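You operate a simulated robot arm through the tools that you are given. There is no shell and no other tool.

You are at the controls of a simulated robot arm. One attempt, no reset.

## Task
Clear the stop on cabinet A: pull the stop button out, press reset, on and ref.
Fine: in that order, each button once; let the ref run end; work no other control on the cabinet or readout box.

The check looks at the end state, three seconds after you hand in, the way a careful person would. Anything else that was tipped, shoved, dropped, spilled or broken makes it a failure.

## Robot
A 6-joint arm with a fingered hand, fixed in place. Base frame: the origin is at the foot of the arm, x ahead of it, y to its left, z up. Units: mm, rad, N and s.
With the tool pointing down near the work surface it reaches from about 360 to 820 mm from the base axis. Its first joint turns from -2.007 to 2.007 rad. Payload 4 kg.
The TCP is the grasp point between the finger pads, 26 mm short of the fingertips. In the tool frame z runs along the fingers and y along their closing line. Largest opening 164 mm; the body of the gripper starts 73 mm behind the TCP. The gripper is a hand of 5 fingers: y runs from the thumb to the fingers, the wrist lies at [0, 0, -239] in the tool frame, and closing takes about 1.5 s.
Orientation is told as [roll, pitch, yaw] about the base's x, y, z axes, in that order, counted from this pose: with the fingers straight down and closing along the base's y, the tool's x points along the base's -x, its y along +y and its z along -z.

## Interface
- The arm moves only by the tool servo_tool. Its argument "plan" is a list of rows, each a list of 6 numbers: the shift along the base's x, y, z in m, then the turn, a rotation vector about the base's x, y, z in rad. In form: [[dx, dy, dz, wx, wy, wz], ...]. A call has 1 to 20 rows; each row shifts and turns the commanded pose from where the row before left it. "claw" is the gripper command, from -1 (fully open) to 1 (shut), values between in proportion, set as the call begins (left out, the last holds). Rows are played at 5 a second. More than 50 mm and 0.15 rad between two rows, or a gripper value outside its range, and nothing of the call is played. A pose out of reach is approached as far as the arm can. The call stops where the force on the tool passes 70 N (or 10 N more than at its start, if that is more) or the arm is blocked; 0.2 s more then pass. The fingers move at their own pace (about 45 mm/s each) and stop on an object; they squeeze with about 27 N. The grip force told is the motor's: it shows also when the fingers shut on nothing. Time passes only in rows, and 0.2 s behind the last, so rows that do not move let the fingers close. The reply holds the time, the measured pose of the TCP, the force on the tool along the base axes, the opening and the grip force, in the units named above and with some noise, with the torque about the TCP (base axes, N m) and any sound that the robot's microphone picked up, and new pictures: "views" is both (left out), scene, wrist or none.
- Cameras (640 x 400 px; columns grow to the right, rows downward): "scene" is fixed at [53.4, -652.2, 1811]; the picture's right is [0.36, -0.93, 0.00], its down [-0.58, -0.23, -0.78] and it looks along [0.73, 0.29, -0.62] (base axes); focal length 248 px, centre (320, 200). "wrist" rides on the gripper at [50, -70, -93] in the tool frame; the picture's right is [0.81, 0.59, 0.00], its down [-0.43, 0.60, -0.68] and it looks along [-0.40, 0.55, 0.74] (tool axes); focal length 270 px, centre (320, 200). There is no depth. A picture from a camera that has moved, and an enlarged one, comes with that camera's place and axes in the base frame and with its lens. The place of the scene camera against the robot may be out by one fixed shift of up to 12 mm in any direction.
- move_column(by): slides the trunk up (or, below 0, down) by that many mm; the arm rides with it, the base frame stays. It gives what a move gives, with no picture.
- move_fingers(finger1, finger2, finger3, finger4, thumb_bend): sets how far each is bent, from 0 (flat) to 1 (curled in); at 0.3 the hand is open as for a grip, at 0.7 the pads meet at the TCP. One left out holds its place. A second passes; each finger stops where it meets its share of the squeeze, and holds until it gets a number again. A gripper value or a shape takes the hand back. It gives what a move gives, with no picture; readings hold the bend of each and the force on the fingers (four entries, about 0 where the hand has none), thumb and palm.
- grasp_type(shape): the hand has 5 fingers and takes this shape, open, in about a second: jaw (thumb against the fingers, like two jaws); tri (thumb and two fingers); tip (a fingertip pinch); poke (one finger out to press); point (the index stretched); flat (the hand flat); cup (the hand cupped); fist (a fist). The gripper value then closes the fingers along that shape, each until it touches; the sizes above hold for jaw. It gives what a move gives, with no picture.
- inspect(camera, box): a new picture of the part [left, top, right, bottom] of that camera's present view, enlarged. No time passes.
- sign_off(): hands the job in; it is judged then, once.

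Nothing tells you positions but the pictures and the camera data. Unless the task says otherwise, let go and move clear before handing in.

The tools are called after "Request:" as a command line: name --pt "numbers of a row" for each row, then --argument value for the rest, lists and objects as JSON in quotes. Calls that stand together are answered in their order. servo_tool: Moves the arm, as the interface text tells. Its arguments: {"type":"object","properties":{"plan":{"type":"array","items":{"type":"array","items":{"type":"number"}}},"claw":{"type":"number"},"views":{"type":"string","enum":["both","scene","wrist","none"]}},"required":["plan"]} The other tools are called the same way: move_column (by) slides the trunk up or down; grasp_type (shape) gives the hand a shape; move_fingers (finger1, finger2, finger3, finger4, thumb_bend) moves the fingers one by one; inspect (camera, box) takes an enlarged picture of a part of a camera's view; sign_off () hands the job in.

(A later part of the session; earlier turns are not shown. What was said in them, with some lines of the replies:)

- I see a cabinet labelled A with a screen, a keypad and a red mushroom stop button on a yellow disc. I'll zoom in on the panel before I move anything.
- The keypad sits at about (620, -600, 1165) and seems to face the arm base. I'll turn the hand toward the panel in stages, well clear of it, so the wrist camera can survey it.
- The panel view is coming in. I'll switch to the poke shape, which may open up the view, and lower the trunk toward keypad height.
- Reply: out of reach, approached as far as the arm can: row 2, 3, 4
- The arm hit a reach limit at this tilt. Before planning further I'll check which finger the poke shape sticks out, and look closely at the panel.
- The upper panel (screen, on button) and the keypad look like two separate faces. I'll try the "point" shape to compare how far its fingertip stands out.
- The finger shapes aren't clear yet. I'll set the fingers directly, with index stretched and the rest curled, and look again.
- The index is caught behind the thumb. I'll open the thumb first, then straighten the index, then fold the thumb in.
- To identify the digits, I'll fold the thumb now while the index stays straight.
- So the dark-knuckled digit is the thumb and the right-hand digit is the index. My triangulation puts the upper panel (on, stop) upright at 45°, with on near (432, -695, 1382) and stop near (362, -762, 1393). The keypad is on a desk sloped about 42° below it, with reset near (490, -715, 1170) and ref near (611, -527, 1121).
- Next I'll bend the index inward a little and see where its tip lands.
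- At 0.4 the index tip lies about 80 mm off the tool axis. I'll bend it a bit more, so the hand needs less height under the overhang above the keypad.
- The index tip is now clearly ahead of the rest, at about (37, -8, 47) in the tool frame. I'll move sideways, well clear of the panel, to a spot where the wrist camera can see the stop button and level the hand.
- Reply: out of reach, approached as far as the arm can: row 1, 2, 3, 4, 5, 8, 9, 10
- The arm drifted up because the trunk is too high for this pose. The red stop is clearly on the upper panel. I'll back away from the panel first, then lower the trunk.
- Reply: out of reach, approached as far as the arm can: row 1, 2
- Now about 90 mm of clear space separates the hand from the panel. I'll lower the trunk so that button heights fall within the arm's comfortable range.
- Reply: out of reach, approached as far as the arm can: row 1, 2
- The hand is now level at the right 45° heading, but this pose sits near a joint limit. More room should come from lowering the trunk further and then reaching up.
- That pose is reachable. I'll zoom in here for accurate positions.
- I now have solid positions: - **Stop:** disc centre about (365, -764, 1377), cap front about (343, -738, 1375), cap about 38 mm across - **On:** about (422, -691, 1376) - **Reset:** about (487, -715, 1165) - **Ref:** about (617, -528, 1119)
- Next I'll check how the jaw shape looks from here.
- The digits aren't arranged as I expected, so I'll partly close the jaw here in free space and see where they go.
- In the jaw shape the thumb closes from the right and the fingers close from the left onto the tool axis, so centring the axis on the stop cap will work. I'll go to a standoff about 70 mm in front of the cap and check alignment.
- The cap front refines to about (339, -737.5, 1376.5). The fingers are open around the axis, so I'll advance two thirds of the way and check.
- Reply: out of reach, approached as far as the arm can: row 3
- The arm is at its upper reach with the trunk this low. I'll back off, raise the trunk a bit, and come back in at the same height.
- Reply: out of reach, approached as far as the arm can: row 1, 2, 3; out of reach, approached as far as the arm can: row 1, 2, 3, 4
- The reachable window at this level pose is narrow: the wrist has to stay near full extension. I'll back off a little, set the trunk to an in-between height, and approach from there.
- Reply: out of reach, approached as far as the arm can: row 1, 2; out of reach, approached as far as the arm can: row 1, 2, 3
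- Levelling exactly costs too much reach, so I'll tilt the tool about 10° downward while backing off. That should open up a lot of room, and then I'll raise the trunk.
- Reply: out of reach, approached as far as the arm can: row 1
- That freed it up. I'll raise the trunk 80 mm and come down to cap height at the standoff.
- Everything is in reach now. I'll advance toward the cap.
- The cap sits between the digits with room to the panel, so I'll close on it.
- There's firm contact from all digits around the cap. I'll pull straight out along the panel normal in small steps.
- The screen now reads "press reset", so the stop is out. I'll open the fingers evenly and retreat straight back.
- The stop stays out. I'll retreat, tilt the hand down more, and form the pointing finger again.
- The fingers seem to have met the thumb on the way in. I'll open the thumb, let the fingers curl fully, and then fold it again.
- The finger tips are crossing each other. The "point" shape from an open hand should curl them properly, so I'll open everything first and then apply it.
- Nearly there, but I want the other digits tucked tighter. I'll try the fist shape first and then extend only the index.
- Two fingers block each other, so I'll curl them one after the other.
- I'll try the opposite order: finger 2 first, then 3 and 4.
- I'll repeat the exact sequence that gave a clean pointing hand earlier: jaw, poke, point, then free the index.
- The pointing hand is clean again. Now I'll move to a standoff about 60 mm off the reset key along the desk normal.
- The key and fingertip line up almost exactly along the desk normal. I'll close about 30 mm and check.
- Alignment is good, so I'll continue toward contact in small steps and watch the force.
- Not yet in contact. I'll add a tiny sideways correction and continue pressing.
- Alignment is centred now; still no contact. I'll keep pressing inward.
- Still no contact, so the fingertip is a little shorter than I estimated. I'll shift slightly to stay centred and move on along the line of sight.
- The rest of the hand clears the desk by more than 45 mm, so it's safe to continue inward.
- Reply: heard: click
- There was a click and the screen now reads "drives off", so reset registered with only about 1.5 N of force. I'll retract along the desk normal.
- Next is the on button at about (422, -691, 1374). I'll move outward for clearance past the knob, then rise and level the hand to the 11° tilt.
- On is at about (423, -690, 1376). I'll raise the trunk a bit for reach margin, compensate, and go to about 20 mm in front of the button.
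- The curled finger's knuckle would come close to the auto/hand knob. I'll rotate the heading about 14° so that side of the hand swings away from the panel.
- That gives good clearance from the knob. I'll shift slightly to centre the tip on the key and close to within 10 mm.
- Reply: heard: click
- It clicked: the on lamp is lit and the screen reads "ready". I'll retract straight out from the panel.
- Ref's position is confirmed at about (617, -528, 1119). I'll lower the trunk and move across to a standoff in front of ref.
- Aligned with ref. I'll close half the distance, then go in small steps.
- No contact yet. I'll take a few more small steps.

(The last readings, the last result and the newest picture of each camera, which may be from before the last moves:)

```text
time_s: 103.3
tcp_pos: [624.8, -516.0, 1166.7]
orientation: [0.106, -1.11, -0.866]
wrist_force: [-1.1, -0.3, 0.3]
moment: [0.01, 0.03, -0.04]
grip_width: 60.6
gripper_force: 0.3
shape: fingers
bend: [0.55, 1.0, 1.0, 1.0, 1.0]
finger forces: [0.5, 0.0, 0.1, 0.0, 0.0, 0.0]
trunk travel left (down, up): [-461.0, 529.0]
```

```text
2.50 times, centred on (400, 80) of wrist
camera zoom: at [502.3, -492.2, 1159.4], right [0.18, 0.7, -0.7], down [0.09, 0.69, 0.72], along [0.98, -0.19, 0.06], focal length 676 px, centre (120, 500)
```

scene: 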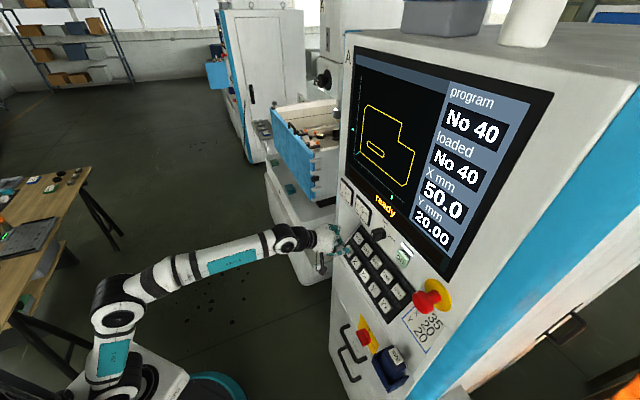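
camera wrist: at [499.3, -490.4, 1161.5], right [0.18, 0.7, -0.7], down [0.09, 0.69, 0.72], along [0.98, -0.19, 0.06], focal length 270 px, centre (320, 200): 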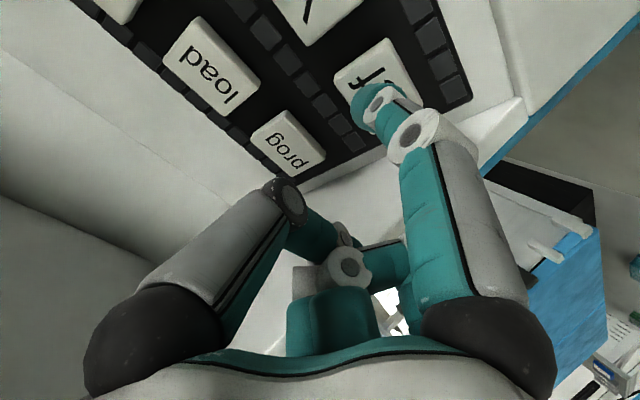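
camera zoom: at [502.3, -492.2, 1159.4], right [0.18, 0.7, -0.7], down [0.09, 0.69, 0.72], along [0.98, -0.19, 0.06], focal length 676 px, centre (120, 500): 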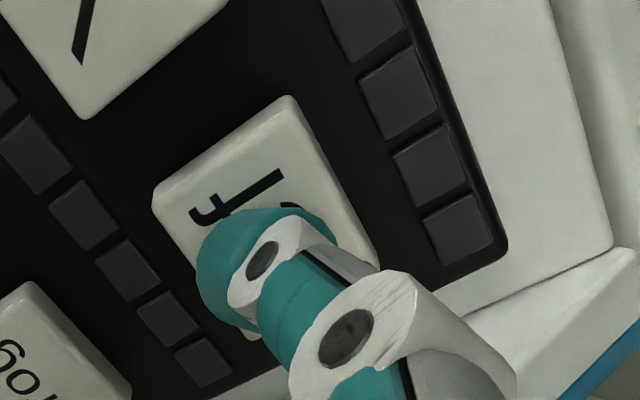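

The fingertip has just touched (0.5 N). I'll press in along the desk normal.

Request:
servo_tool --pt "0.0008 -0.0008 -0.0009 0 0 0" --pt "0.0008 -0.0008 -0.0009 0 0 0" --views "scene"

Request:
inspect --camera "scene" --box '[340, 40, 560, 260]'

```text
time_s: 103.9
tcp_pos: [627.5, -516.1, 1165.4]
orientation: [0.108, -1.11, -0.868]
wrist_force: [-0.9, 1.1, 0.0]
moment: [0.03, 0.02, -0.02]
grip_width: 60.9
gripper_force: 0.8
shape: fingers
bend: [0.55, 1.0, 1.0, 1.0, 1.0]
finger forces: [1.3, 0.0, 0.0, 0.1, 0.0, 0.1]
trunk travel left (down, up): [-461.0, 529.0]
heard: click
```

scene: 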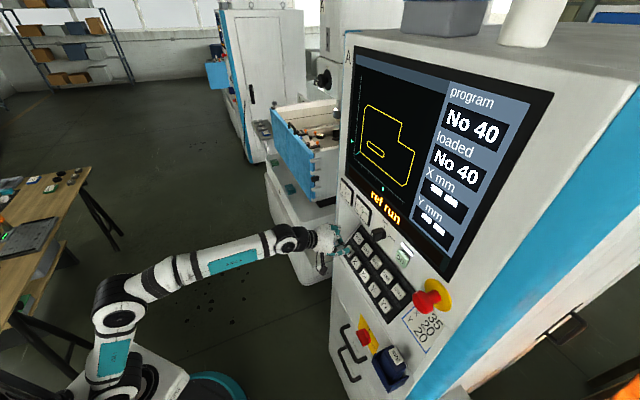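

```text
1.82 times, centred on (450, 150) of scene
camera zoom: at [53.4, -652.2, 1811.0], right [0.36, -0.93, 0.0], down [-0.58, -0.23, -0.78], along [0.73, 0.29, -0.62], focal length 450 px, centre (84, 291)
```

zoom: 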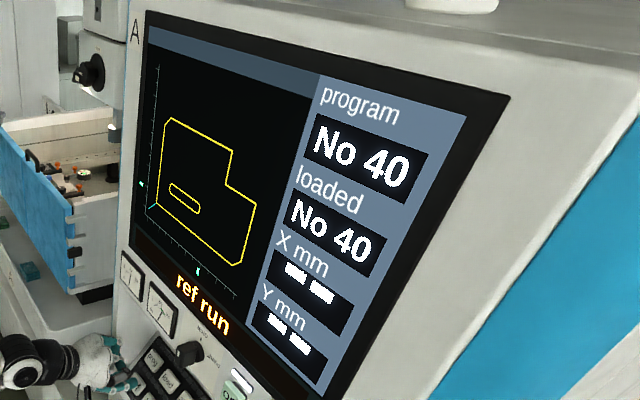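

The ref run has started. I'll release the key and retract along the desk normal while it runs.

Request:
servo_tool --pt "-0.002 0.002 0.002 0 0 0" --pt "-0.006 0.006 0.006 0 0 0" --pt "-0.008 0.008 0.009 0 0 0" --pt "-0.012 0.012 0.012 0 0 0" --pt "-0.015 0.015 0.012 0 0 0" --pt "-0.02 0.02 0.012 0 0 0" --pt "-0.02 0.02 0.01 0 0 0" --pt "-0.02 0.02 0.01 0 0 0" --views "scene"

Request:
inspect --camera "scene" --box '[320, 40, 560, 320]'

```text
time_s: 105.7
tcp_pos: [525.5, -414.3, 1237.9]
orientation: [0.107, -1.109, -0.865]
wrist_force: [1.3, 0.1, -0.3]
moment: [0.02, -0.01, 0.04]
grip_width: 60.7
gripper_force: 0.1
shape: fingers
bend: [0.55, 1.0, 1.0, 1.0, 1.0]
finger forces: [0.0, 0.1, 0.0, 0.0, 0.0, 0.0]
trunk travel left (down, up): [-461.0, 529.0]
```

scene: 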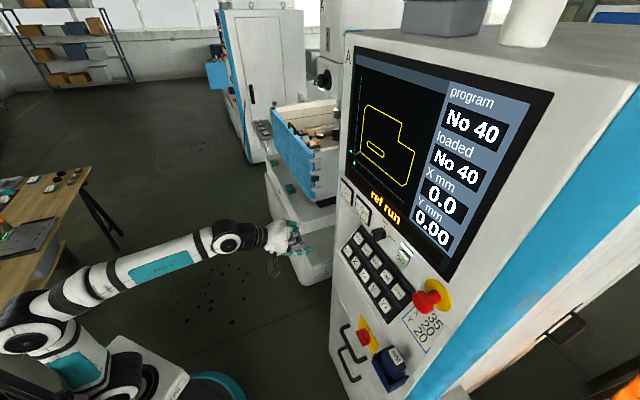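

```text
1.43 times, centred on (440, 180) of scene
camera zoom: at [53.4, -652.2, 1811.0], right [0.36, -0.93, 0.0], down [-0.58, -0.23, -0.78], along [0.73, 0.29, -0.62], focal length 354 px, centre (149, 229)
```

zoom: 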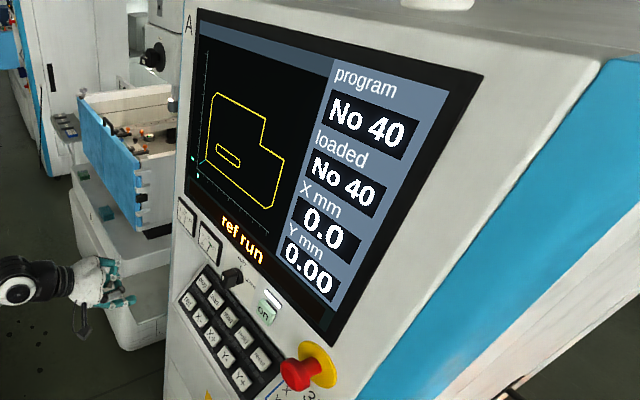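

The axes read 0.0 and 0.00, but the message still says "ref run". I'll wait in place for it to finish.

Request:
servo_tool --pt "0 0 0 0 0 0" --pt "0 0 0 0 0 0" --pt "0 0 0 0 0 0" --pt "0 0 0 0 0 0" --pt "0 0 0 0 0 0" --pt "0 0 0 0 0 0" --pt "0 0 0 0 0 0" --pt "0 0 0 0 0 0" --pt "0 0 0 0 0 0" --pt "0 0 0 0 0 0" --pt "0 0 0 0 0 0" --pt "0 0 0 0 0 0" --pt "0 0 0 0 0 0" --pt "0 0 0 0 0 0" --pt "0 0 0 0 0 0" --pt "0 0 0 0 0 0" --pt "0 0 0 0 0 0" --pt "0 0 0 0 0 0" --pt "0 0 0 0 0 0" --pt "0 0 0 0 0 0" --views "scene"

Request:
inspect --camera "scene" --box '[320, 40, 560, 320]'

```text
time_s: 109.9
tcp_pos: [525.2, -416.3, 1238.1]
orientation: [0.108, -1.111, -0.867]
wrist_force: [-0.1, -0.6, 0.9]
moment: [0.05, 0.0, -0.01]
grip_width: 60.9
gripper_force: 0.1
shape: fingers
bend: [0.55, 1.0, 1.0, 1.0, 1.0]
finger forces: [0.0, 0.0, 0.0, 0.0, 0.0, 0.0]
trunk travel left (down, up): [-461.0, 529.0]
```

scene: 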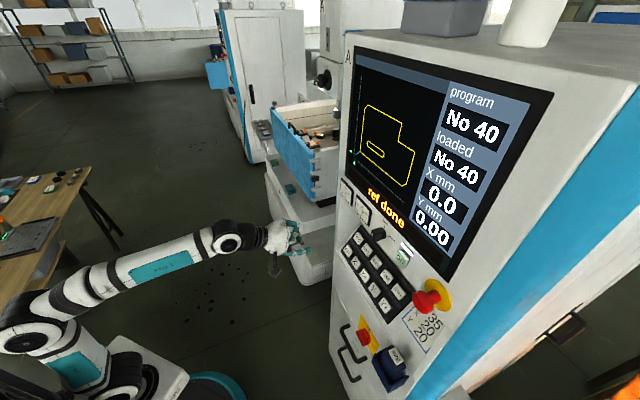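

```text
1.43 times, centred on (440, 180) of scene
camera zoom: at [53.4, -652.2, 1811.0], right [0.36, -0.93, 0.0], down [-0.58, -0.23, -0.78], along [0.73, 0.29, -0.62], focal length 354 px, centre (149, 229)
```

zoom: 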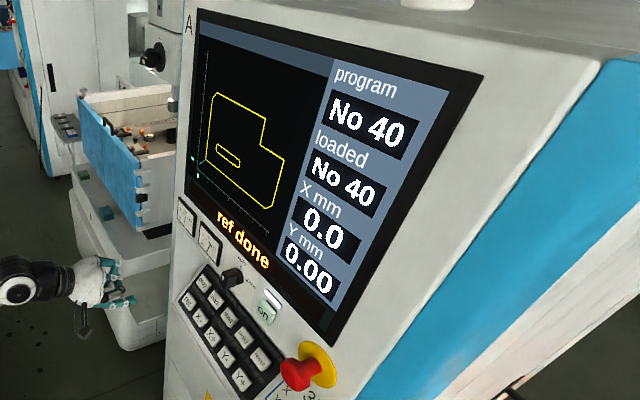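

The screen shows "ref done" with X 0.0 and Y 0.00. The stop is out, the on lamp is lit, the knob is unchanged and the hand is well clear of the cabinet, so I'm handing in.

Request:
sign_off

```text
The job is handed in.
```

The stop on cabinet A is cleared. The screen shows "ref done" with X at 0.0 and Y at 0.00, and the "on" lamp is lit.

I did the steps in the order you gave, each button once:
1. **Stop button:** pulled out, and the screen changed from "stop button in" to "press reset".
2. **Reset:** pressed, and the screen changed to "drives off".
3. **On:** pressed, and the screen changed to "ready".
4. **Ref:** pressed, and I waited until the screen went from "ref run" to "ref done".

The pictures and force readings showed no contact with any other control, and the auto/hand knob is where it was. Nothing looked knocked or moved, and the hand was well clear of the cabinet when I handed in.
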